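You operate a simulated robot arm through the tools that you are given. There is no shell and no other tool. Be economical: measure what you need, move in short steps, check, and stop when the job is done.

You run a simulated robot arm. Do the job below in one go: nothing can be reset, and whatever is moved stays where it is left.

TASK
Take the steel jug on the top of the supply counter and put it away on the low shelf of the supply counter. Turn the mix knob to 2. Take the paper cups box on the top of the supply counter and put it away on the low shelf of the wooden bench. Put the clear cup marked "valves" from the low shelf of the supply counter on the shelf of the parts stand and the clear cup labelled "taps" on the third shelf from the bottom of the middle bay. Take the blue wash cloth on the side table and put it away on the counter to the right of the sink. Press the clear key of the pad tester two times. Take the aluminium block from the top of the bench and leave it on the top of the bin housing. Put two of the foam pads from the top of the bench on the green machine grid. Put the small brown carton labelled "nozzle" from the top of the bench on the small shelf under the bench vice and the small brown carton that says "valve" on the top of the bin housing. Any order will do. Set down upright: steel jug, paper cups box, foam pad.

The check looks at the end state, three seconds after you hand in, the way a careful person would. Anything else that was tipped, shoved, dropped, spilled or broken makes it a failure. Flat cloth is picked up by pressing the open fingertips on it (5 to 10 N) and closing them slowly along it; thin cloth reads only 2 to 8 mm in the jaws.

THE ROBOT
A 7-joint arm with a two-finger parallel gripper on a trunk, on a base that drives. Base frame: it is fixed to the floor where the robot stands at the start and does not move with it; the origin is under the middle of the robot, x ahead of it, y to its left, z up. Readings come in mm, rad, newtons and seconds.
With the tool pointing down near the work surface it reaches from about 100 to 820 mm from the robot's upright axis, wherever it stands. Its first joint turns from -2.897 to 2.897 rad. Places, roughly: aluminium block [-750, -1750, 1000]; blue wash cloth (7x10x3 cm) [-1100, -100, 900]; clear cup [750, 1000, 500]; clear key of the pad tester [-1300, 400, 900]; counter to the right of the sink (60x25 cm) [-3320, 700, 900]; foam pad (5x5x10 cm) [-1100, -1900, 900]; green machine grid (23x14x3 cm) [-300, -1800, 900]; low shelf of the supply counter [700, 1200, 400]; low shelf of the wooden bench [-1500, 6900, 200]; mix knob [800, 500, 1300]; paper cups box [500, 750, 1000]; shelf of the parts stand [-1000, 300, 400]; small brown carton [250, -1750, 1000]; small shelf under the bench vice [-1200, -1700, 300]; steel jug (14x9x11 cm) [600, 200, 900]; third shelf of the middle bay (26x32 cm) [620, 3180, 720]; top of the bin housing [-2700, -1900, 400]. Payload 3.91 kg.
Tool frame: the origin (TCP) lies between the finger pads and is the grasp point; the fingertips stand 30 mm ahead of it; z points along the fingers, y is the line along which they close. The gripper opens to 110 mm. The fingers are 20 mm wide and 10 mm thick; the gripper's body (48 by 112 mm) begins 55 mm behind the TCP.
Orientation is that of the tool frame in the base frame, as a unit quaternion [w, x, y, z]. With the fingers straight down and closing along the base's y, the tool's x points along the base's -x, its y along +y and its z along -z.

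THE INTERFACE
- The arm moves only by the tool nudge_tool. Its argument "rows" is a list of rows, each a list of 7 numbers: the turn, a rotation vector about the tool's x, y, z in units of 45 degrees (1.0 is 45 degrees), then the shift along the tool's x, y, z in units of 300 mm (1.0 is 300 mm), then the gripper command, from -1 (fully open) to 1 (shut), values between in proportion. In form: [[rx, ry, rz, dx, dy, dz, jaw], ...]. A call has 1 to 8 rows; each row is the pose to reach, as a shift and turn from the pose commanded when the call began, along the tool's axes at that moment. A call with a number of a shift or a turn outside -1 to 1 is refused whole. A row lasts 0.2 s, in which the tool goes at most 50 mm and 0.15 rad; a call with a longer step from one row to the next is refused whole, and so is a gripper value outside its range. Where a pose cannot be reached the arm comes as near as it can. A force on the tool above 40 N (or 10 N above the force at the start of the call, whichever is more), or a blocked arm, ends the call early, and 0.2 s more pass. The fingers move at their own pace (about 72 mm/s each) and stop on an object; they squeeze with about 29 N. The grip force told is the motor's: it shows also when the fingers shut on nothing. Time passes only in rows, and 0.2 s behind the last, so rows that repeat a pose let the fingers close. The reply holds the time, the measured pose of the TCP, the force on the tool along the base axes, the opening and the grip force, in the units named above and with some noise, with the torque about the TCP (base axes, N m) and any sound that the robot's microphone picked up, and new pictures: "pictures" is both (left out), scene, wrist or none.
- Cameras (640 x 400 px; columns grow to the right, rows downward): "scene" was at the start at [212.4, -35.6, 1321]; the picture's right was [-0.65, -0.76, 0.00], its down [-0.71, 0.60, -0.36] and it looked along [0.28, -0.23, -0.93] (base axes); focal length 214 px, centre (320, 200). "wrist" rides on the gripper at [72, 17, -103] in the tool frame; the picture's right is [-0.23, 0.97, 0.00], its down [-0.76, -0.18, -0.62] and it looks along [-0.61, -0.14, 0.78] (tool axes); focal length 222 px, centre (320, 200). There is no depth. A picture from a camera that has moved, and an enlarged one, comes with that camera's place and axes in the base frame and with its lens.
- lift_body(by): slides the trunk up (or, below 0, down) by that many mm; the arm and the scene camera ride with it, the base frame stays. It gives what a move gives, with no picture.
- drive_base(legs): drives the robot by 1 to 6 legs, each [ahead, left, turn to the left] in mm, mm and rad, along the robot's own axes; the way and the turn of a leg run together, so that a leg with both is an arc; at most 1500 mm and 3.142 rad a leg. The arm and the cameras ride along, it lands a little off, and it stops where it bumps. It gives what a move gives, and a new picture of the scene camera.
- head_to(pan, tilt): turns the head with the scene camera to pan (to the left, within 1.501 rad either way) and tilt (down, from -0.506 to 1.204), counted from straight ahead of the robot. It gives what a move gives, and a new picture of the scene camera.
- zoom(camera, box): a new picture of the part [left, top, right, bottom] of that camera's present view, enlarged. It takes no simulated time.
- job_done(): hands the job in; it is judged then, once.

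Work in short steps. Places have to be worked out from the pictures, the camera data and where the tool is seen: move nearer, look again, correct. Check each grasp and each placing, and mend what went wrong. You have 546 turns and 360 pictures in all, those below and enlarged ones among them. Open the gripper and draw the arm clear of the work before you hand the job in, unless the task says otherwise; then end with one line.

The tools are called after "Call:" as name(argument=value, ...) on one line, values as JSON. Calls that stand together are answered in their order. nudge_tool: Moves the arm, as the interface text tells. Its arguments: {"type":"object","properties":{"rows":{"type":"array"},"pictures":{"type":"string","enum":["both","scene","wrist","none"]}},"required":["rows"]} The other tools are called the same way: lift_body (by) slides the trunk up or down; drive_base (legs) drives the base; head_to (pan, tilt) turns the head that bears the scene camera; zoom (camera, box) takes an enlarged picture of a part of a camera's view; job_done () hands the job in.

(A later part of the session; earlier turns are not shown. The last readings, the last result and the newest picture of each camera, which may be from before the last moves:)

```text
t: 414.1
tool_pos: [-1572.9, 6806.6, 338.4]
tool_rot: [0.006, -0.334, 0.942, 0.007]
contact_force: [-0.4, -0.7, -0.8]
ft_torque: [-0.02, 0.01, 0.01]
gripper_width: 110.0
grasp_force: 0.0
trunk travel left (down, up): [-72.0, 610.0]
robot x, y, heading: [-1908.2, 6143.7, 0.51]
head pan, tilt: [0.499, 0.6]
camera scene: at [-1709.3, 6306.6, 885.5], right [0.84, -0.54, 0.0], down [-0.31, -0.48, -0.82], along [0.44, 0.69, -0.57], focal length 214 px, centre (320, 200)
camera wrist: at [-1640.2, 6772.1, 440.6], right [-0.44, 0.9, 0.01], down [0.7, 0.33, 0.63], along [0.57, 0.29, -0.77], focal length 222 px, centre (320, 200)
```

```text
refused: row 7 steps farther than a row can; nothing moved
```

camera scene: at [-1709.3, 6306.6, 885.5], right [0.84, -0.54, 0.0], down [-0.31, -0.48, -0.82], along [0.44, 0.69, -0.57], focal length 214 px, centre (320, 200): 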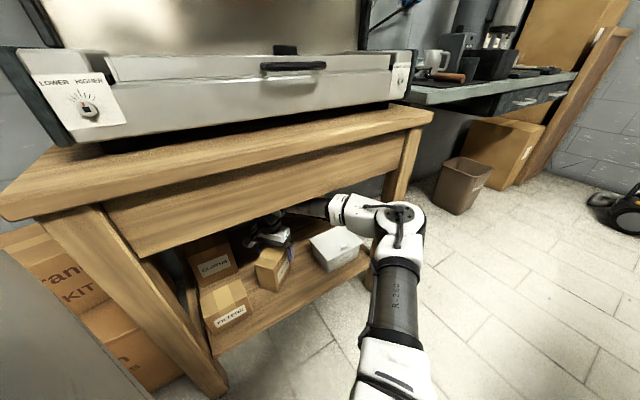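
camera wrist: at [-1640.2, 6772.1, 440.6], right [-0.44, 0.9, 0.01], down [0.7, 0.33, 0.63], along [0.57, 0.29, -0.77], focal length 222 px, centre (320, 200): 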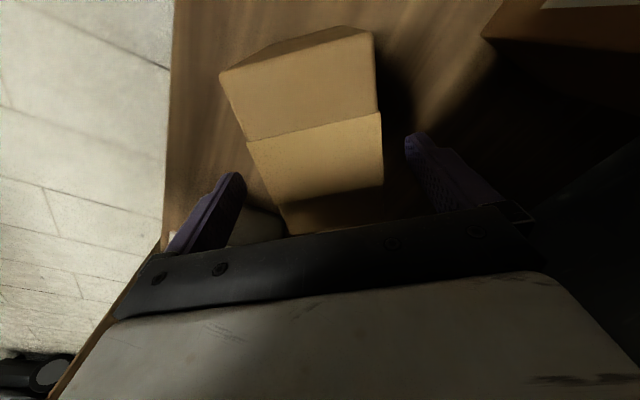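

Call:
nudge_tool(rows=[[0, 0, 0, 0, 0, -0.11, -1], [0, 0, 0, 0.09, -0.12, -0.11, -1], [0, 0, 0, 0.18, -0.24, -0.11, -1], [0, 0, 0, 0.27, -0.36, -0.11, -1], [0, 0, 0, 0.36, -0.48, -0.11, -1], [0, 0, 0, 0.45, -0.6, -0.11, -1], [0, 0, 0, 0.54, -0.72, -0.11, -1]], pictures="scene")

```text
t: 415.7
tool_pos: [-1561.5, 6537.6, 368.9]
tool_rot: [0.009, -0.333, 0.943, 0.01]
contact_force: [0.6, -0.2, -1.0]
ft_torque: [0.0, -0.01, -0.02]
gripper_width: 109.9
grasp_force: 0.1
trunk travel left (down, up): [-72.0, 610.0]
robot x, y, heading: [-1905.2, 6145.6, 0.501]
head pan, tilt: [0.499, 0.6]
camera scene: at [-1710.1, 6305.5, 887.8], right [0.84, -0.54, 0.0], down [-0.3, -0.48, -0.82], along [0.44, 0.7, -0.57], focal length 214 px, centre (320, 200)
```

scene: 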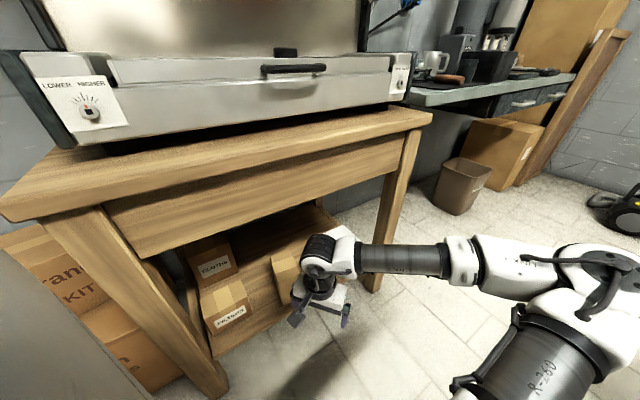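

Paper cups delivered. Now I back out west to open floor and raise the trunk.

Call:
drive_base(legs=[[-481, 153, 0]])

Call:
lift_body(by=400)

Call:
head_to(pan=-1.4, tilt=0.25)

```text
t: 418.6
tool_pos: [-2051.5, 6444.5, 368.8]
tool_rot: [0.008, -0.331, 0.944, 0.01]
contact_force: [-0.1, 0.4, -0.7]
ft_torque: [-0.01, 0.01, -0.06]
gripper_width: 110.0
grasp_force: 0.1
trunk travel left (down, up): [-72.0, 610.0]
robot x, y, heading: [-2395.7, 6052.5, 0.499]
head pan, tilt: [0.499, 0.6]
camera scene: at [-2200.4, 6210.8, 887.6], right [0.84, -0.54, 0.0], down [-0.31, -0.47, -0.83], along [0.45, 0.69, -0.56], focal length 214 px, centre (320, 200)
```

scene: 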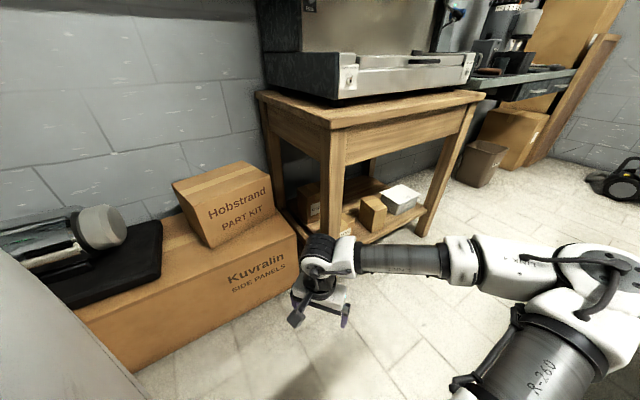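

```text
t: 422.4
tool_pos: [-2050.3, 6444.6, 769.3]
tool_rot: [0.009, -0.33, 0.944, 0.01]
contact_force: [0.1, 0.1, 0.0]
ft_torque: [-0.03, -0.01, 0.0]
gripper_width: 110.1
grasp_force: 0.1
trunk travel left (down, up): [-472.0, 210.0]
robot x, y, heading: [-2397.3, 6054.5, 0.497]
head pan, tilt: [0.499, 0.6]
```

```text
t: 424.3
tool_pos: [-2050.1, 6444.8, 767.6]
tool_rot: [0.008, -0.33, 0.944, 0.01]
contact_force: [0.0, 0.6, 0.2]
ft_torque: [0.02, 0.02, -0.01]
gripper_width: 110.0
grasp_force: 0.0
trunk travel left (down, up): [-472.0, 210.0]
robot x, y, heading: [-2398.7, 6056.1, 0.496]
head pan, tilt: [-1.4, 0.25]
camera scene: at [-2190.5, 6063.4, 1319.8], right [-0.78, -0.62, 0.0], down [-0.15, 0.19, -0.97], along [0.6, -0.76, -0.25], focal length 214 px, centre (320, 200)
```

scene: 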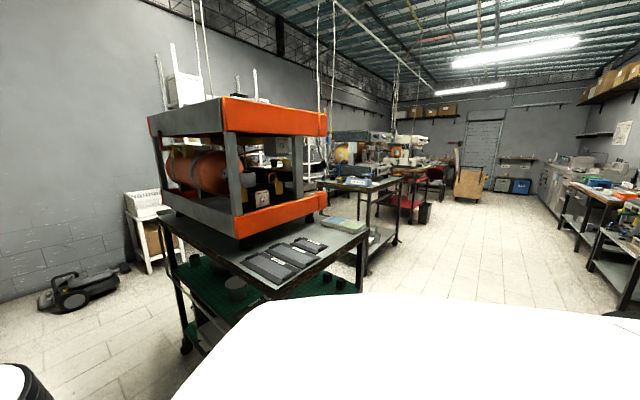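

The west aisle is wide and clear all the way south. I turn right to face −y and drive down it.

Call:
drive_base(legs=[[0, 0, -2.07], [1500, 0, 0], [1500, 0, 0], [1400, 0, 0]])

Call:
head_to(pan=0.0, tilt=0.35)

```text
t: 450.9
tool_pos: [-1946.8, 1069.7, 768.4]
tool_rot: [0.013, 0.62, 0.785, -0.001]
contact_force: [0.1, -0.1, -0.3]
ft_torque: [-0.01, -0.03, 0.0]
gripper_width: 109.8
grasp_force: 0.0
trunk travel left (down, up): [-472.0, 210.0]
robot x, y, heading: [-2153.3, 1551.7, -1.511]
head pan, tilt: [-1.4, 0.25]
camera scene: at [-2234.3, 1358.2, 1319.8], right [-0.23, 0.97, 0.0], down [0.24, 0.06, -0.97], along [-0.94, -0.22, -0.25], focal length 214 px, centre (320, 200)
```

scene: 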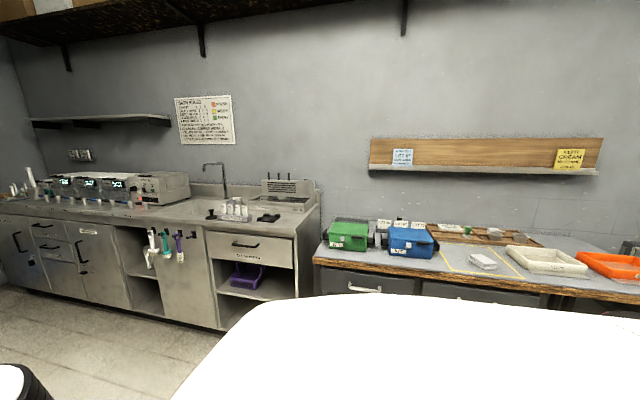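

```text
t: 452.4
tool_pos: [-1947.1, 1069.8, 769.1]
tool_rot: [0.014, 0.618, 0.786, -0.002]
contact_force: [0.7, 0.0, 0.3]
ft_torque: [0.0, 0.03, -0.01]
gripper_width: 110.0
grasp_force: 0.1
trunk travel left (down, up): [-472.0, 210.0]
robot x, y, heading: [-2155.5, 1548.5, -1.51]
head pan, tilt: [0.0, 0.351]
camera scene: at [-2137.7, 1286.8, 1310.4], right [-1.0, -0.06, 0.0], down [-0.02, 0.34, -0.94], along [0.06, -0.94, -0.34], focal length 214 px, centre (320, 200)
```

scene: 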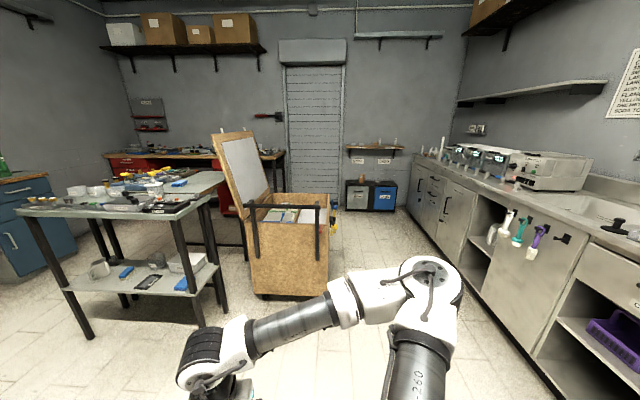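

Great overview: the bin housing (grey/blue) is at the far end, sink counter on the right. I drive south between the wooden bin and the sink counter.

Call:
drive_base(legs=[[0, 0, -0.06], [850, -400, 0], [700, 0, 0]])

```text
t: 461.1
tool_pos: [-2380.1, -474.5, 768.5]
tool_rot: [0.013, 0.64, 0.768, -0.002]
contact_force: [0.3, 0.4, 0.5]
ft_torque: [0.01, 0.02, -0.02]
gripper_width: 110.1
grasp_force: 0.1
trunk travel left (down, up): [-472.0, 210.0]
robot x, y, heading: [-2560.8, 17.1, -1.563]
head pan, tilt: [0.0, 0.351]
camera scene: at [-2559.2, -245.8, 1310.3], right [-1.0, -0.01, 0.0], down [0.0, 0.34, -0.94], along [0.01, -0.94, -0.34], focal length 214 px, centre (320, 200)
```

scene: 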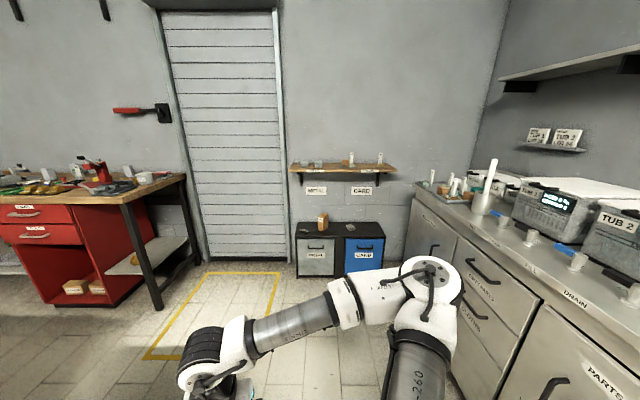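

I zoom on the bin housing and the bench.

Call:
zoom(camera="scene", box=[270, 140, 410, 280])

Call:
drive_base(legs=[[850, 0, 0], [0, 0, 0.8]])

Call:
head_to(pan=-0.1, tilt=0.4)

```text
2.86 times, centred on (340, 210) of scene
camera zoom: at [-2559.2, -245.8, 1310.3], right [-1.0, -0.01, 0.0], down [0.0, 0.34, -0.94], along [0.01, -0.94, -0.34], focal length 613 px, centre (263, 171)
```

zoom: 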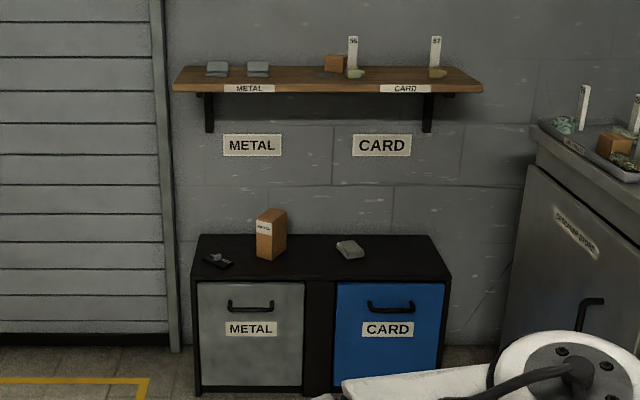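

```text
t: 467.9
tool_pos: [-2097.3, -1091.7, 768.3]
tool_rot: [0.013, 0.31, 0.951, 0.003]
contact_force: [-0.3, 0.1, 0.1]
ft_torque: [-0.02, -0.01, -0.03]
gripper_width: 109.9
grasp_force: 0.1
trunk travel left (down, up): [-472.0, 210.0]
robot x, y, heading: [-2562.8, -862.0, -0.804]
head pan, tilt: [0.0, 0.351]
camera scene: at [-2382.4, -1049.1, 1310.4], right [-0.72, -0.69, 0.0], down [-0.24, 0.25, -0.94], along [0.65, -0.68, -0.34], focal length 214 px, centre (320, 200)
```

scene: 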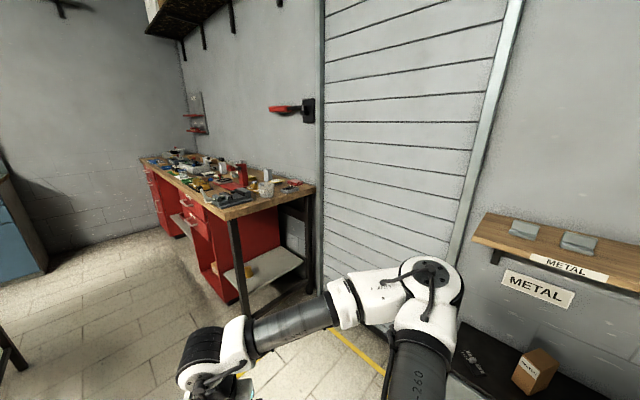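

```text
t: 468.5
tool_pos: [-2096.9, -1092.0, 769.6]
tool_rot: [0.013, 0.309, 0.951, 0.003]
contact_force: [-0.1, 0.0, -0.2]
ft_torque: [0.03, -0.03, -0.02]
gripper_width: 109.7
grasp_force: 0.0
trunk travel left (down, up): [-472.0, 210.0]
robot x, y, heading: [-2565.5, -860.9, -0.807]
head pan, tilt: [-0.099, 0.4]
camera scene: at [-2389.7, -1054.8, 1305.9], right [-0.79, -0.62, 0.0], down [-0.24, 0.31, -0.92], along [0.57, -0.72, -0.39], focal length 214 px, centre (320, 200)
```

scene: 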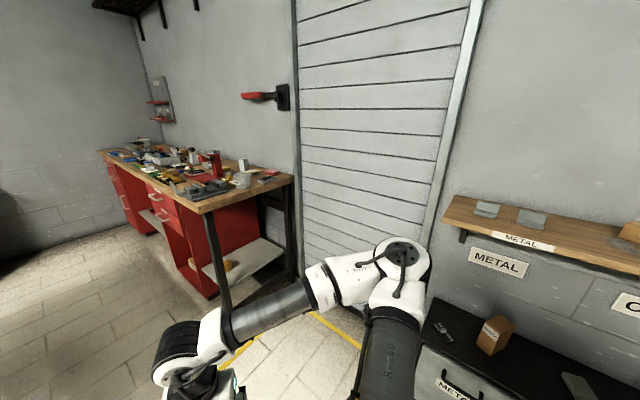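

I turn to face the bench (−y) and strafe east along it.

Call:
drive_base(legs=[[0, 0, -0.764], [0, 1450, 0]])

Call:
head_to(pan=0.0, tilt=0.55)

```text
t: 474.9
tool_pos: [-2053.3, -1348.6, 768.7]
tool_rot: [0.014, 0.632, 0.775, -0.001]
contact_force: [0.3, -0.5, -0.4]
ft_torque: [0.03, 0.01, -0.03]
gripper_width: 109.6
grasp_force: 0.1
trunk travel left (down, up): [-472.0, 210.0]
robot x, y, heading: [-2240.7, -860.7, -1.546]
head pan, tilt: [-0.099, 0.4]
stopped in leg 2: the robot was blocked; the commanded pose is now the measured one
camera scene: at [-2244.9, -1123.9, 1305.9], right [-1.0, 0.07, 0.0], down [0.03, 0.39, -0.92], along [-0.07, -0.92, -0.39], focal length 214 px, centre (320, 200)
```

scene: 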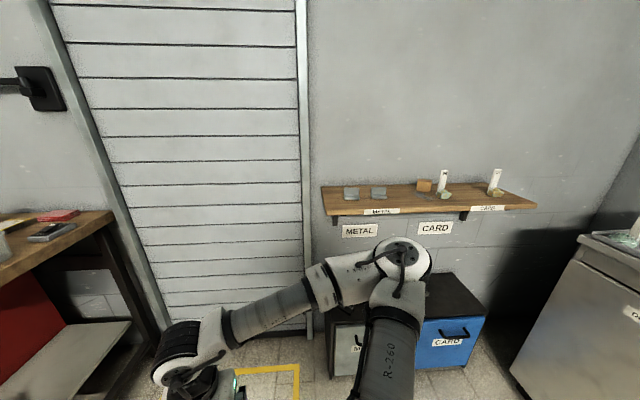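

```text
t: 475.6
tool_pos: [-2051.3, -1348.8, 769.2]
tool_rot: [0.013, 0.632, 0.775, -0.001]
contact_force: [0.2, 0.0, 0.1]
ft_torque: [0.01, -0.01, -0.02]
gripper_width: 110.0
grasp_force: 0.1
trunk travel left (down, up): [-472.0, 210.0]
robot x, y, heading: [-2246.0, -863.5, -1.542]
head pan, tilt: [0.0, 0.55]
camera scene: at [-2235.8, -1121.3, 1292.2], right [-1.0, -0.03, 0.0], down [-0.01, 0.52, -0.85], along [0.02, -0.85, -0.52], focal length 214 px, centre (320, 200)
```

scene: 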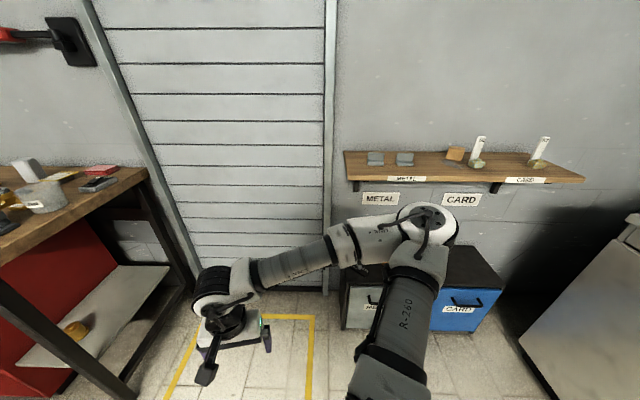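

Blocked, presumably by the wooden bin on the left. I look left to judge the gap.

Call:
head_to(pan=1.3, tilt=0.5)

```text
t: 477.0
tool_pos: [-2053.0, -1349.2, 768.5]
tool_rot: [0.013, 0.632, 0.775, -0.003]
contact_force: [0.0, 0.2, -0.6]
ft_torque: [-0.03, -0.03, -0.02]
gripper_width: 109.9
grasp_force: 0.0
trunk travel left (down, up): [-472.0, 210.0]
robot x, y, heading: [-2240.2, -862.0, -1.543]
head pan, tilt: [1.3, 0.499]
camera scene: at [-2149.8, -1053.6, 1296.7], right [-0.24, -0.97, 0.0], down [-0.46, 0.12, -0.88], along [0.85, -0.21, -0.48], focal length 214 px, centre (320, 200)
```

scene: 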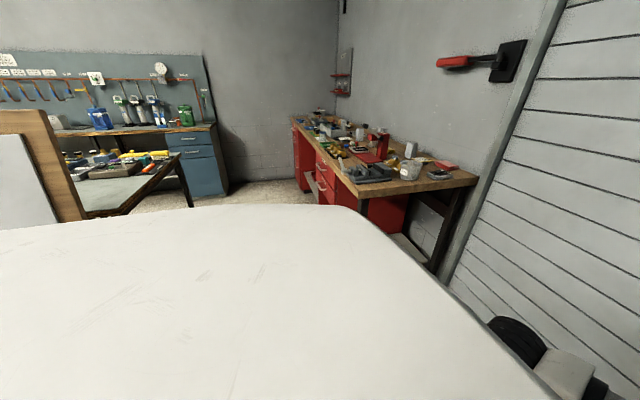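

The corridor between side table (y −490) and bench (y −1411) is ~920 wide. I turn to face +x and enter along its centre y≈−950.

Call:
drive_base(legs=[[0, 0, 1.543], [0, -88, 0], [900, 0, 0]])

Call:
lift_body(by=200)

Call:
head_to(pan=-0.7, tilt=0.5)

```text
t: 486.4
tool_pos: [-870.1, -796.7, 768.0]
tool_rot: [0.011, -0.08, 0.997, 0.007]
contact_force: [0.0, 0.3, -0.3]
ft_torque: [0.0, 0.0, 0.08]
gripper_width: 110.2
grasp_force: 0.0
trunk travel left (down, up): [-472.0, 210.0]
robot x, y, heading: [-1362.2, -963.5, -0.017]
head pan, tilt: [1.3, 0.499]
camera scene: at [-1169.2, -880.7, 1296.7], right [0.96, -0.28, 0.0], down [-0.13, -0.46, -0.88], along [0.25, 0.84, -0.48], focal length 214 px, centre (320, 200)
```

scene: 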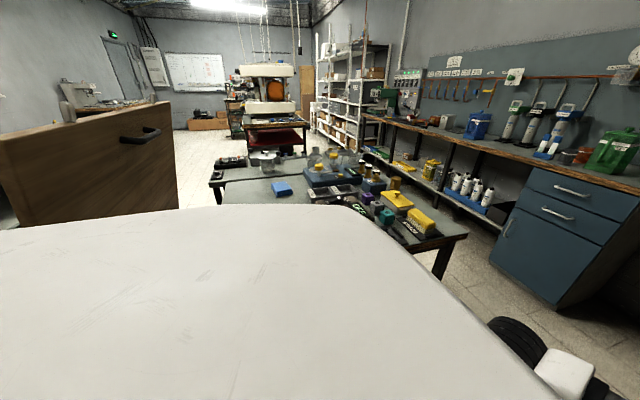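

```text
t: 488.6
tool_pos: [-870.1, -796.0, 967.7]
tool_rot: [0.011, -0.082, 0.997, 0.008]
contact_force: [-0.2, -0.3, 0.0]
ft_torque: [-0.01, 0.0, 0.01]
gripper_width: 110.0
grasp_force: 0.0
trunk travel left (down, up): [-672.0, 10.0]
robot x, y, heading: [-1363.8, -968.0, -0.014]
head pan, tilt: [1.3, 0.499]
```

```text
t: 490.6
tool_pos: [-871.0, -797.0, 969.3]
tool_rot: [0.011, -0.081, 0.997, 0.008]
contact_force: [0.2, 0.6, 0.3]
ft_torque: [0.03, -0.01, -0.01]
gripper_width: 110.0
grasp_force: 0.1
trunk travel left (down, up): [-672.0, 10.0]
robot x, y, heading: [-1366.2, -968.6, -0.011]
head pan, tilt: [-0.7, 0.499]
camera scene: at [-1126.1, -1027.6, 1496.7], right [-0.65, -0.76, 0.0], down [-0.36, 0.31, -0.88], along [0.66, -0.57, -0.48], focal length 214 px, centre (320, 200)
```

scene: 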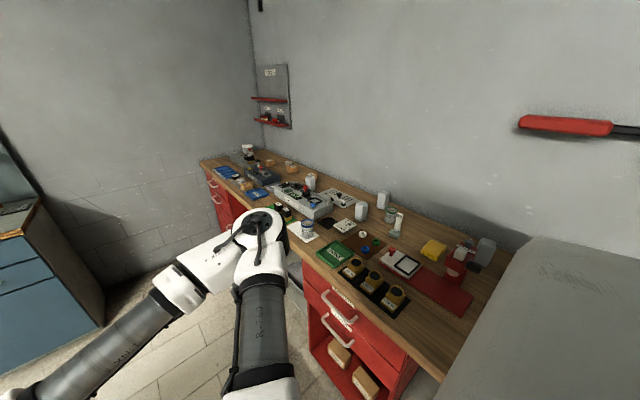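

I zoom in on the bench items.

Call:
zoom(camera="scene", box=[200, 130, 360, 230])

Call:
zoom(camera="scene", box=[320, 170, 520, 330])

```text
4.00 times, centred on (280, 180) of scene
camera zoom: at [-1126.1, -1027.6, 1496.7], right [-0.65, -0.76, 0.0], down [-0.36, 0.31, -0.88], along [0.66, -0.57, -0.48], focal length 858 px, centre (480, 280)
```

zoom: 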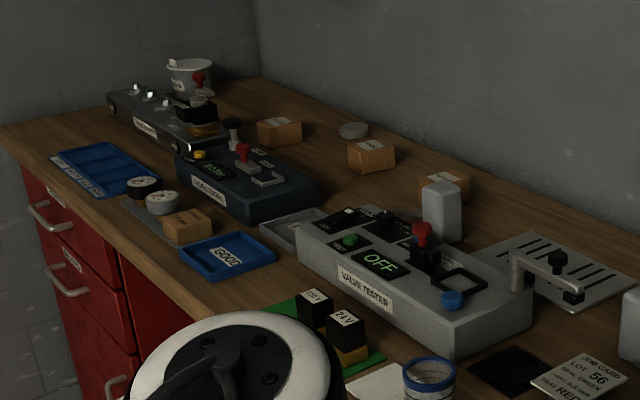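

```text
2.50 times, centred on (420, 250) of scene
camera zoom: at [-1126.1, -1027.6, 1496.7], right [-0.65, -0.76, 0.0], down [-0.36, 0.31, -0.88], along [0.66, -0.57, -0.48], focal length 536 px, centre (70, 75)
```

zoom: 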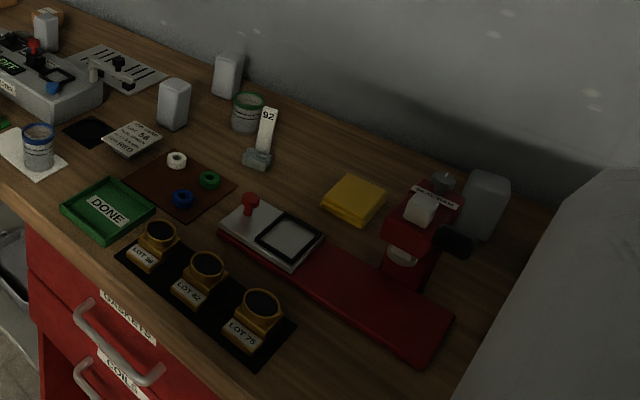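

I raise the tool 120 mm, then move east to see the cartons closer.

Call:
nudge_tool(rows=[[0, 0, 0, 0, 0, -0.13, -1], [0, 0, 0, 0, 0, -0.26, -1], [0, 0, 0, 0, 0, -0.4, -1]], pictures="none")

Call:
drive_base(legs=[[1200, 0, 0]])

Call:
head_to(pan=-1.2, tilt=0.5)

```text
t: 491.4
tool_pos: [-872.7, -800.0, 1090.1]
tool_rot: [0.011, -0.082, 0.997, 0.007]
contact_force: [0.2, 0.0, 0.2]
ft_torque: [0.0, -0.02, 0.01]
gripper_width: 109.9
grasp_force: 0.0
trunk travel left (down, up): [-672.0, 10.0]
robot x, y, heading: [-1368.6, -964.2, -0.013]
head pan, tilt: [-0.7, 0.499]
```

```text
t: 497.4
tool_pos: [321.2, -827.2, 1089.8]
tool_rot: [0.01, -0.076, 0.997, 0.008]
contact_force: [-0.5, -0.1, -0.2]
ft_torque: [-0.02, -0.01, 0.02]
gripper_width: 109.7
grasp_force: 0.1
trunk travel left (down, up): [-672.0, 10.0]
robot x, y, heading: [-173.0, -987.3, -0.021]
head pan, tilt: [-0.7, 0.499]
camera scene: at [66.9, -1054.0, 1496.7], right [-0.66, -0.75, 0.0], down [-0.36, 0.32, -0.88], along [0.66, -0.58, -0.48], focal length 214 px, centre (320, 200)
```

scene: 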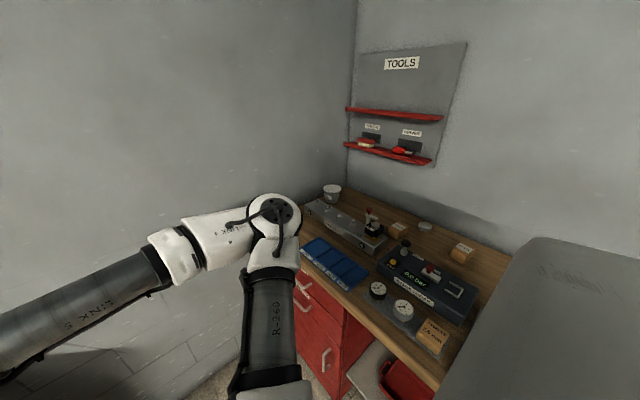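

```text
t: 498.3
tool_pos: [323.5, -828.7, 1088.9]
tool_rot: [0.012, -0.076, 0.997, 0.007]
contact_force: [-0.5, -0.6, 0.1]
ft_torque: [0.0, 0.01, -0.02]
gripper_width: 109.8
grasp_force: 0.0
trunk travel left (down, up): [-672.0, 10.0]
robot x, y, heading: [-169.8, -990.7, -0.029]
head pan, tilt: [-1.201, 0.499]
camera scene: at [29.4, -1079.2, 1496.7], right [-0.94, -0.34, 0.0], down [-0.16, 0.45, -0.88], along [0.3, -0.83, -0.48], focal length 214 px, centre (320, 200)
```

scene: 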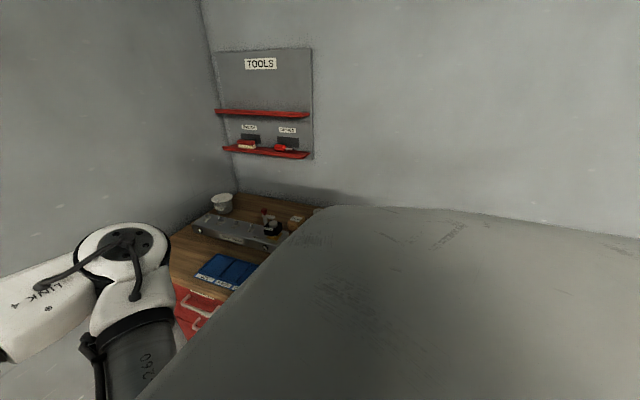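

I turn right to face the bench.

Call:
drive_base(legs=[[0, 0, -1.54]])

Call:
head_to(pan=0.15, tilt=0.65)

```text
t: 502.5
tool_pos: [22.2, -1473.7, 1089.2]
tool_rot: [0.013, 0.627, 0.779, -0.001]
contact_force: [-0.3, 0.5, -0.5]
ft_torque: [0.0, 0.01, 0.01]
gripper_width: 110.3
grasp_force: 0.0
trunk travel left (down, up): [-672.0, 10.0]
robot x, y, heading: [-172.3, -989.5, -1.531]
head pan, tilt: [-1.201, 0.499]
camera scene: at [-248.5, -1195.3, 1496.7], right [-0.4, 0.92, 0.0], down [0.44, 0.19, -0.88], along [-0.81, -0.35, -0.48], focal length 214 px, centre (320, 200)
```

scene: 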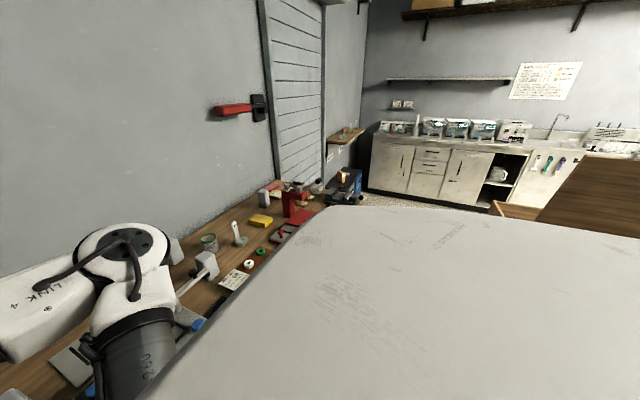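

```text
t: 504.0
tool_pos: [21.3, -1471.6, 1089.8]
tool_rot: [0.013, 0.627, 0.779, -0.001]
contact_force: [0.7, 0.8, -0.3]
ft_torque: [0.0, 0.01, 0.04]
gripper_width: 110.2
grasp_force: 0.1
trunk travel left (down, up): [-672.0, 10.0]
robot x, y, heading: [-170.2, -989.9, -1.534]
head pan, tilt: [0.15, 0.649]
camera scene: at [-148.7, -1244.5, 1483.4], right [-0.98, -0.19, 0.0], down [-0.11, 0.59, -0.8], along [0.15, -0.78, -0.6], focal length 214 px, centre (320, 200)
```

scene: 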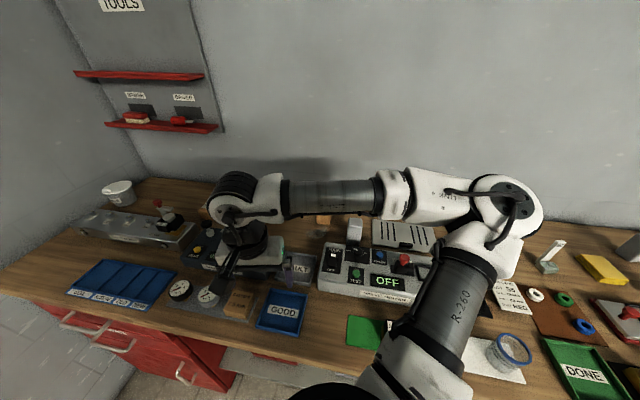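

I zoom to read the cartons and the grid.

Call:
zoom(camera="scene", box=[150, 190, 310, 330])

Call:
zoom(camera="scene", box=[300, 190, 460, 310])

Call:
nudge_tool(rows=[[0, 0, 0, 0, 0, 0, -1]], pictures="wrist")

```text
2.86 times, centred on (230, 260) of scene
camera zoom: at [-148.7, -1244.5, 1483.4], right [-0.98, -0.19, 0.0], down [-0.11, 0.59, -0.8], along [0.15, -0.78, -0.6], focal length 613 px, centre (577, 29)
```

zoom: 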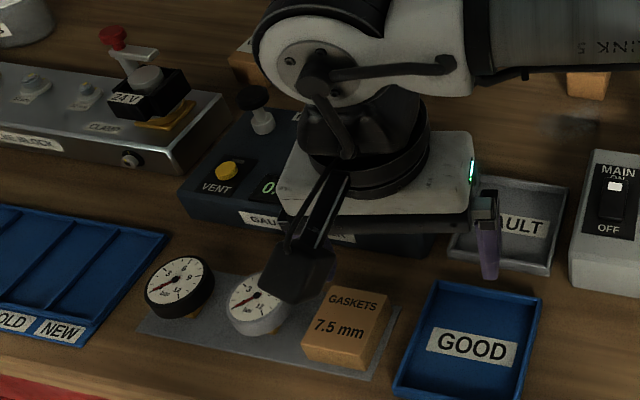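

```text
3.33 times, centred on (380, 250) of scene
camera zoom: at [-148.7, -1244.5, 1483.4], right [-0.98, -0.19, 0.0], down [-0.11, 0.59, -0.8], along [0.15, -0.78, -0.6], focal length 715 px, centre (120, 33)
```

zoom: 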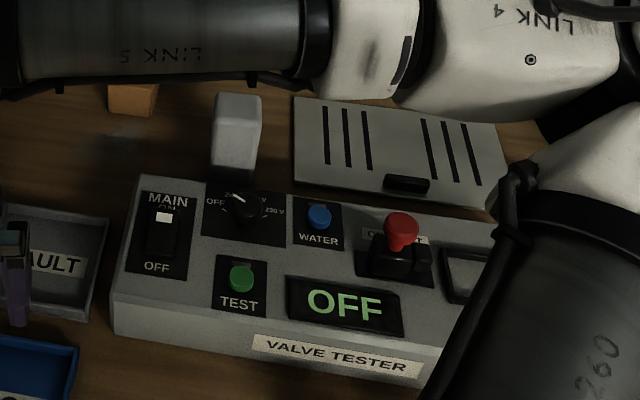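

```text
t: 504.4
tool_pos: [22.4, -1471.3, 1089.9]
tool_rot: [0.014, 0.628, 0.778, -0.001]
contact_force: [-0.3, 0.1, -0.3]
ft_torque: [-0.03, 0.01, -0.02]
gripper_width: 110.0
grasp_force: 0.1
trunk travel left (down, up): [-672.0, 10.0]
robot x, y, heading: [-169.1, -993.9, -1.533]
head pan, tilt: [0.15, 0.649]
camera wrist: at [20.5, -1396.1, 1190.7], right [1.0, -0.01, 0.02], down [-0.02, -0.77, 0.64], along [0.01, -0.64, -0.77], focal length 222 px, centre (320, 200)
```

wrist: 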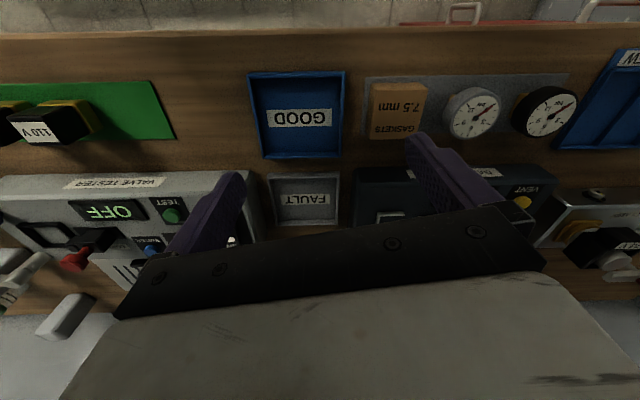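

I move the wrist camera over toward (−270,−1590) to look at the grid and foam pads.

Call:
nudge_tool(rows=[[0, 0, 0, -0.03, -0.15, -0.03, -1], [0, 0, 0, -0.06, -0.3, -0.06, -1], [0, 0, 0, -0.09, -0.45, -0.1, -1], [0, 0, 0, -0.12, -0.6, -0.13, -1], [0, 0, 0, -0.15, -0.75, -0.15, -1], [0, 0, 0, -0.2, -0.88, -0.15, -1], [0, 0, 0, -0.3, -0.95, -0.15, -1]], pictures="both")

```text
t: 506.0
tool_pos: [-237.2, -1620.8, 1131.6]
tool_rot: [0.013, 0.627, 0.779, -0.001]
contact_force: [0.1, 0.8, 0.5]
ft_torque: [0.01, 0.01, 0.01]
gripper_width: 110.1
grasp_force: 0.1
trunk travel left (down, up): [-672.0, 10.0]
robot x, y, heading: [-171.1, -989.7, -1.533]
head pan, tilt: [0.15, 0.649]
camera scene: at [-148.5, -1245.1, 1483.2], right [-0.98, -0.19, 0.0], down [-0.11, 0.59, -0.8], along [0.15, -0.78, -0.61], focal length 214 px, centre (320, 200)
camera wrist: at [-238.3, -1545.4, 1234.2], right [1.0, -0.01, 0.02], down [-0.02, -0.77, 0.64], along [0.01, -0.64, -0.77], focal length 222 px, centre (320, 200)
```

scene: 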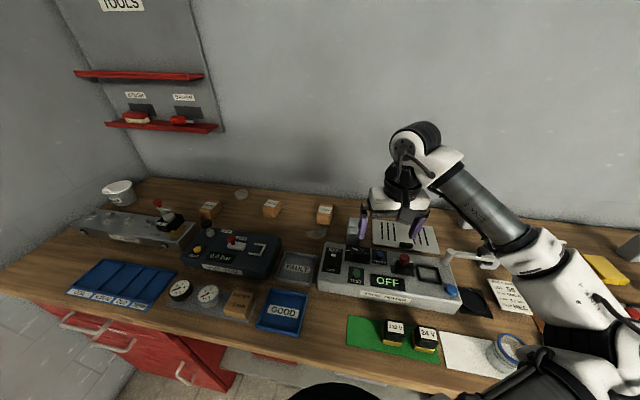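
wrist: 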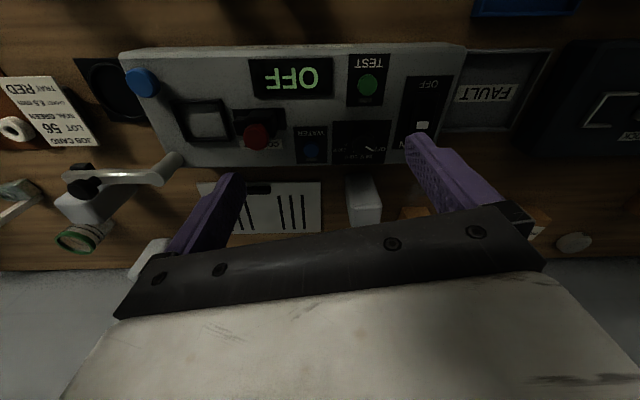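

Three cartons along the back now visible; I zoom there, and on the job card.

Call:
zoom(camera="scene", box=[190, 180, 350, 280])

Call:
zoom(camera="scene", box=[340, 200, 540, 330])

```text
4.00 times, centred on (270, 230) of scene
camera zoom: at [-148.5, -1245.1, 1483.2], right [-0.98, -0.19, 0.0], down [-0.11, 0.59, -0.8], along [0.15, -0.78, -0.61], focal length 858 px, centre (520, 80)
```

zoom: 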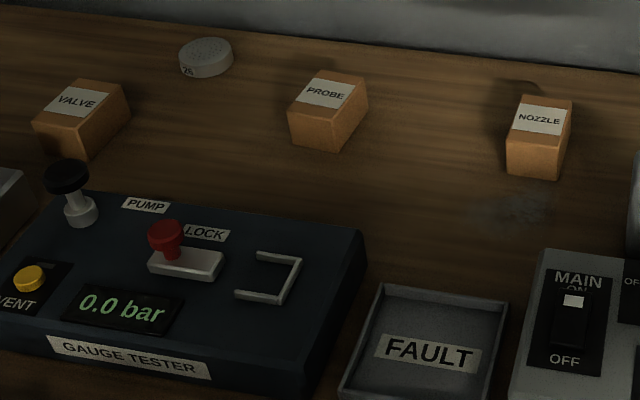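

```text
3.08 times, centred on (440, 265) of scene
camera zoom: at [-148.5, -1245.1, 1483.2], right [-0.98, -0.19, 0.0], down [-0.11, 0.59, -0.8], along [0.15, -0.78, -0.61], focal length 660 px, centre (-49, 0)
```

zoom: 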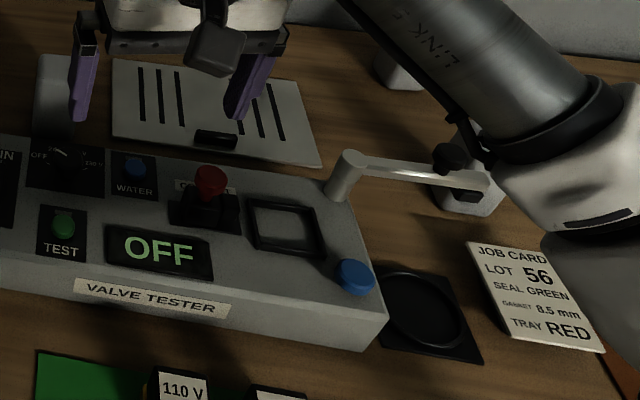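

VALVE, PROBE, NOZZLE cartons identified. A foam pad stands right beside the grid at ≈(−170,−1750). I move the wrist nearer to see it.

Call:
nudge_tool(rows=[[0, 0, 0, -0.1, 0.1, 0, -0.5], [0, 0, 0, -0.2, 0.2, 0, -0.5], [0, 0, 0, -0.3, 0.25, 0.03, -0.5]], pictures="wrist")

```text
t: 506.8
tool_pos: [-142.4, -1690.9, 1126.2]
tool_rot: [0.013, 0.627, 0.779, -0.002]
contact_force: [-0.7, -1.1, -0.4]
ft_torque: [0.02, 0.0, 0.01]
gripper_width: 82.8
grasp_force: 0.1
trunk travel left (down, up): [-672.0, 10.0]
robot x, y, heading: [-169.7, -990.5, -1.535]
head pan, tilt: [0.15, 0.649]
camera wrist: at [-143.5, -1615.3, 1227.2], right [1.0, -0.01, 0.02], down [-0.02, -0.77, 0.64], along [0.0, -0.64, -0.77], focal length 222 px, centre (320, 200)
```

wrist: 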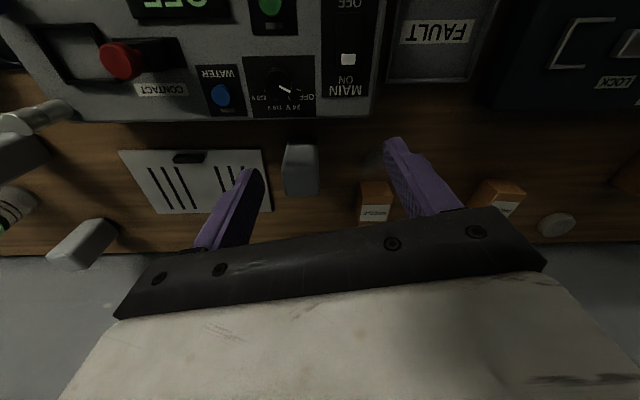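

Pad A ≈ (−171,−1778), grid spans x −445..−231, y −1773..−1890. I go above pad A at z≈1045.

Call:
nudge_tool(rows=[[0, 0, 0, -0.09, -0.05, 0.05, -0.5], [0, 0, 0, -0.18, -0.1, 0.12, -0.5], [0, 0, 0, -0.263, -0.155, 0.2, -0.5], [0, 0, 0, -0.263, -0.155, 0.27, -0.5], [0, 0, 0, -0.263, -0.155, 0.27, -0.5]], pictures="both")

```text
t: 508.0
tool_pos: [-171.6, -1779.2, 1044.7]
tool_rot: [0.013, 0.627, 0.779, -0.003]
contact_force: [-0.2, 0.3, 0.7]
ft_torque: [0.03, 0.02, -0.02]
gripper_width: 82.4
grasp_force: 0.0
trunk travel left (down, up): [-672.0, 10.0]
robot x, y, heading: [-168.7, -988.8, -1.53]
head pan, tilt: [0.15, 0.649]
camera scene: at [-148.6, -1244.5, 1483.3], right [-0.98, -0.19, 0.0], down [-0.11, 0.59, -0.8], along [0.15, -0.78, -0.6], focal length 214 px, centre (320, 200)
camera wrist: at [-172.5, -1704.0, 1146.3], right [1.0, -0.01, 0.02], down [-0.02, -0.77, 0.64], along [0.0, -0.64, -0.77], focal length 222 px, centre (320, 200)
```

scene: 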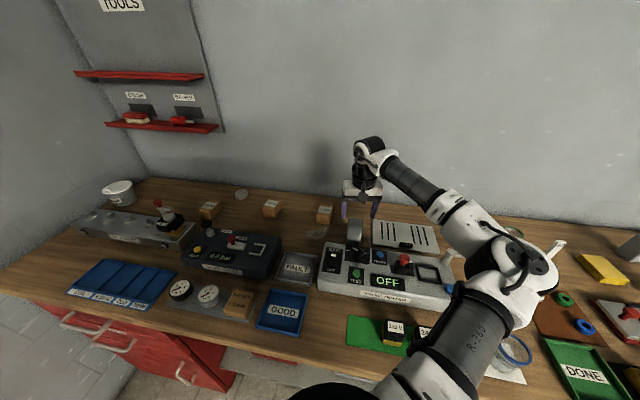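
wrist: 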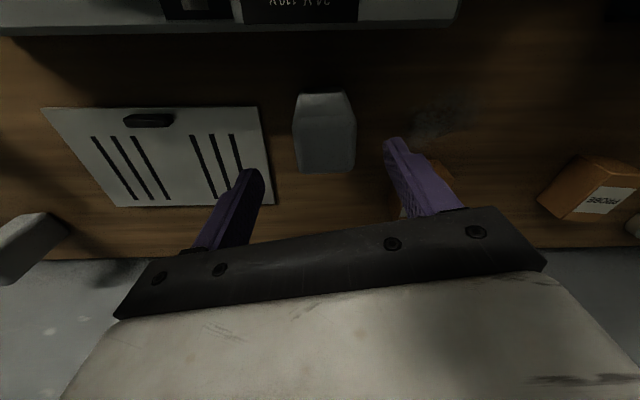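

Pad centre ≈ (−167,−1792). I adjust, descend to z≈968 and close.

Call:
nudge_tool(rows=[[0, 0, 0, -0.042, 0.005, 0.05, -0.5], [0, 0, 0, -0.042, 0.005, 0.12, -0.5], [0, 0, 0, -0.042, 0.005, 0.2, -0.5], [0, 0, 0, -0.042, 0.005, 0.255, -0.5], [0, 0, 0, -0.042, 0.005, 0.255, 0], [0, 0, 0, -0.042, 0.005, 0.255, 0.4], [0, 0, 0, -0.042, 0.005, 0.255, 0.6], [0, 0, 0, -0.042, 0.005, 0.255, 0.6]], pictures="wrist")

```text
t: 509.8
tool_pos: [-169.6, -1793.3, 969.8]
tool_rot: [0.014, 0.627, 0.779, -0.001]
contact_force: [0.0, 0.0, -0.1]
ft_torque: [-0.01, 0.03, -0.01]
gripper_width: 50.6
grasp_force: 29.0
trunk travel left (down, up): [-672.0, 10.0]
robot x, y, heading: [-170.4, -990.8, -1.535]
head pan, tilt: [0.15, 0.649]
camera wrist: at [-169.9, -1717.2, 1071.2], right [1.0, -0.01, 0.02], down [-0.02, -0.77, 0.64], along [0.01, -0.64, -0.77], focal length 222 px, centre (320, 200)
```

wrist: 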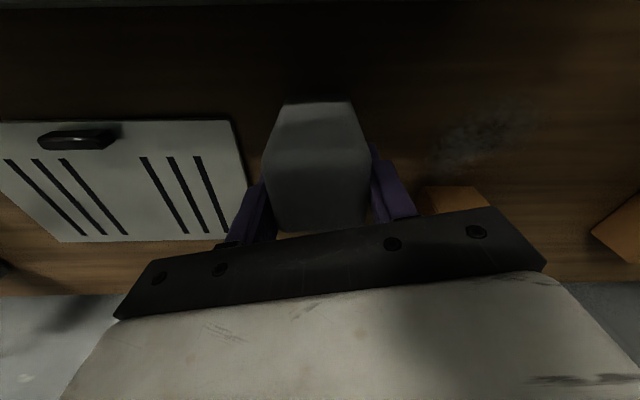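

Gripped the pad. I lift it and carry it over the grid's right half (−285,−1835).

Call:
nudge_tool(rows=[[0, 0, 0, 0, 0, -0.12, 0.6], [0, 0, 0, 0, 0, -0.23, 0.6], [0, 0, 0, -0.02, -0.14, -0.23, 0.6], [0, 0, 0, -0.04, -0.28, -0.23, 0.6], [0, 0, 0, -0.056, -0.404, -0.23, 0.6], [0, 0, 0, -0.056, -0.404, -0.23, 0.6]], pictures="both")

```text
t: 511.2
tool_pos: [-283.9, -1835.5, 1040.1]
tool_rot: [0.012, 0.627, 0.779, -0.001]
contact_force: [-0.1, -0.1, 0.1]
ft_torque: [0.01, 0.03, 0.0]
gripper_width: 50.6
grasp_force: 28.9
trunk travel left (down, up): [-672.0, 10.0]
robot x, y, heading: [-172.8, -988.5, -1.535]
head pan, tilt: [0.15, 0.649]
camera scene: at [-148.4, -1244.3, 1483.4], right [-0.98, -0.19, 0.0], down [-0.11, 0.59, -0.8], along [0.15, -0.78, -0.6], focal length 214 px, centre (320, 200)
camera wrist: at [-284.1, -1760.3, 1141.1], right [1.0, -0.01, 0.02], down [-0.02, -0.77, 0.64], along [0.01, -0.64, -0.77], focal length 222 px, centre (320, 200)
```

scene: 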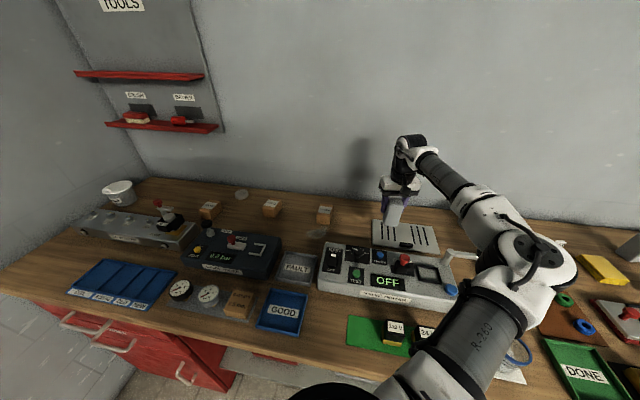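
wrist: 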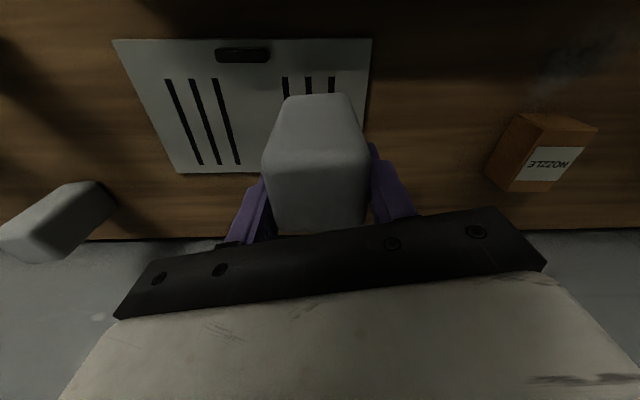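

Over the grid's right half. I lower gently to contact.

Call:
nudge_tool(rows=[[0, 0, 0, 0, 0, 0.07, 0.6], [0, 0, 0, 0, 0, 0.12, 0.6], [0, 0, 0, 0, 0, 0.145, 0.6], [0, 0, 0, 0, 0, 0.165, 0.6], [0, 0, 0, 0, 0, 0.185, 0.6], [0, 0, 0, 0, 0, 0.2, 0.6], [0, 0, 0, 0, 0, 0.215, 0.6], [0, 0, 0, 0, 0, 0.225, 0.6]], pictures="none")

```text
t: 513.0
tool_pos: [-281.9, -1837.2, 975.3]
tool_rot: [0.015, 0.627, 0.779, -0.004]
contact_force: [1.4, 0.7, 19.4]
ft_torque: [0.39, 0.4, -0.06]
gripper_width: 50.2
grasp_force: 28.8
trunk travel left (down, up): [-672.0, 10.0]
robot x, y, heading: [-170.9, -988.2, -1.533]
head pan, tilt: [0.15, 0.649]
```

Contact at z≈976. I release and rise.

Call:
nudge_tool(rows=[[0, 0, 0, 0, 0, -0.008, 0.2], [0, 0, 0, 0, 0, -0.008, -0.2], [0, 0, 0, 0, 0, -0.008, -0.4], [0, 0, 0, 0, 0, -0.1, -0.4], [0, 0, 0, 0, 0, -0.25, -0.5], [0, 0, 0, 0, 0, -0.4, -0.5], [0, 0, 0, 0, 0, -0.45, -0.5]], pictures="both")

```text
t: 514.6
tool_pos: [-284.6, -1833.4, 1107.3]
tool_rot: [0.013, 0.627, 0.779, -0.001]
contact_force: [-0.4, 0.4, 0.3]
ft_torque: [0.02, 0.03, 0.0]
gripper_width: 82.7
grasp_force: 0.1
trunk travel left (down, up): [-672.0, 10.0]
robot x, y, heading: [-173.7, -987.9, -1.53]
head pan, tilt: [0.15, 0.649]
camera scene: at [-148.7, -1244.5, 1483.3], right [-0.98, -0.19, 0.0], down [-0.11, 0.59, -0.8], along [0.15, -0.78, -0.6], focal length 214 px, centre (320, 200)
camera wrist: at [-286.1, -1757.5, 1209.2], right [1.0, -0.01, 0.02], down [-0.02, -0.77, 0.64], along [0.01, -0.64, -0.77], focal length 222 px, centre (320, 200)
```

scene: 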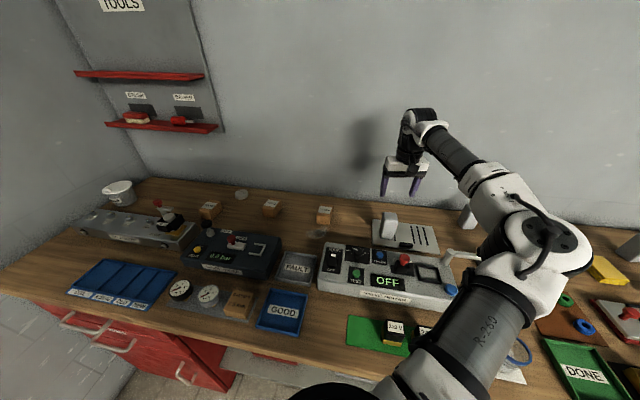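
wrist: 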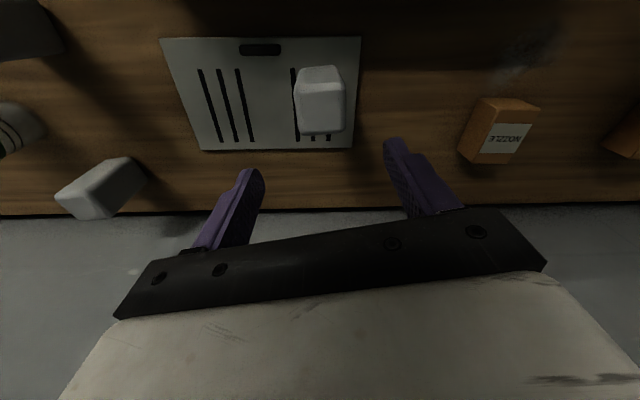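

Pad 1 stands on the grid. For the second pad (≈(−575,−1930) or (−600,−1750)), I strafe right 300 mm.

Call:
drive_base(legs=[[0, -300, 0]])

Call:
nudge_tool(rows=[[0, 0, 0, 0.12, 0, 0, -0.5], [0, 0, 0, 0.24, 0, 0, -0.5], [0, 0, 0, 0.24, 0, 0, -0.5]], pictures="both")

```text
t: 517.5
tool_pos: [-589.8, -1842.6, 1107.5]
tool_rot: [0.013, 0.629, 0.777, -0.001]
contact_force: [-0.1, -0.2, -0.2]
ft_torque: [-0.01, -0.04, 0.05]
gripper_width: 82.3
grasp_force: 0.0
trunk travel left (down, up): [-672.0, 10.0]
robot x, y, heading: [-469.1, -998.9, -1.535]
head pan, tilt: [0.15, 0.649]
camera scene: at [-450.6, -1255.3, 1483.3], right [-0.98, -0.18, 0.0], down [-0.11, 0.59, -0.8], along [0.14, -0.78, -0.6], focal length 214 px, centre (320, 200)
```

scene: 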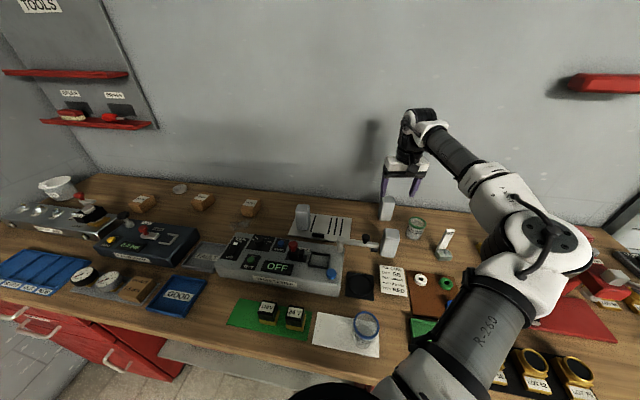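

```text
t: 518.3
tool_pos: [-602.2, -1774.7, 1106.3]
tool_rot: [0.013, 0.629, 0.777, -0.002]
contact_force: [0.3, 0.7, 0.2]
ft_torque: [0.01, 0.0, 0.01]
gripper_width: 82.4
grasp_force: 0.0
trunk travel left (down, up): [-672.0, 10.0]
robot x, y, heading: [-470.1, -998.7, -1.539]
head pan, tilt: [0.15, 0.649]
camera scene: at [-450.1, -1255.5, 1483.3], right [-0.98, -0.18, 0.0], down [-0.11, 0.59, -0.8], along [0.14, -0.78, -0.6], focal length 214 px, centre (320, 200)
camera wrist: at [-602.9, -1698.8, 1207.7], right [1.0, -0.02, 0.02], down [-0.03, -0.77, 0.64], along [0.0, -0.64, -0.77], focal length 222 px, centre (320, 200)
```

scene: 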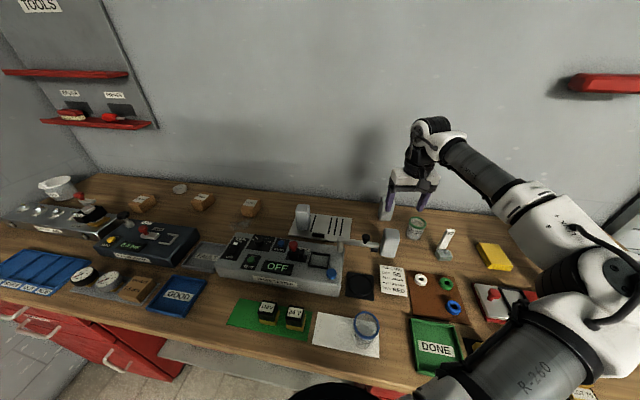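
wrist: 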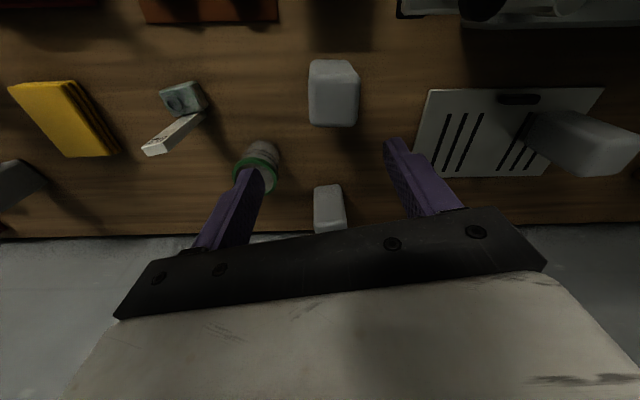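

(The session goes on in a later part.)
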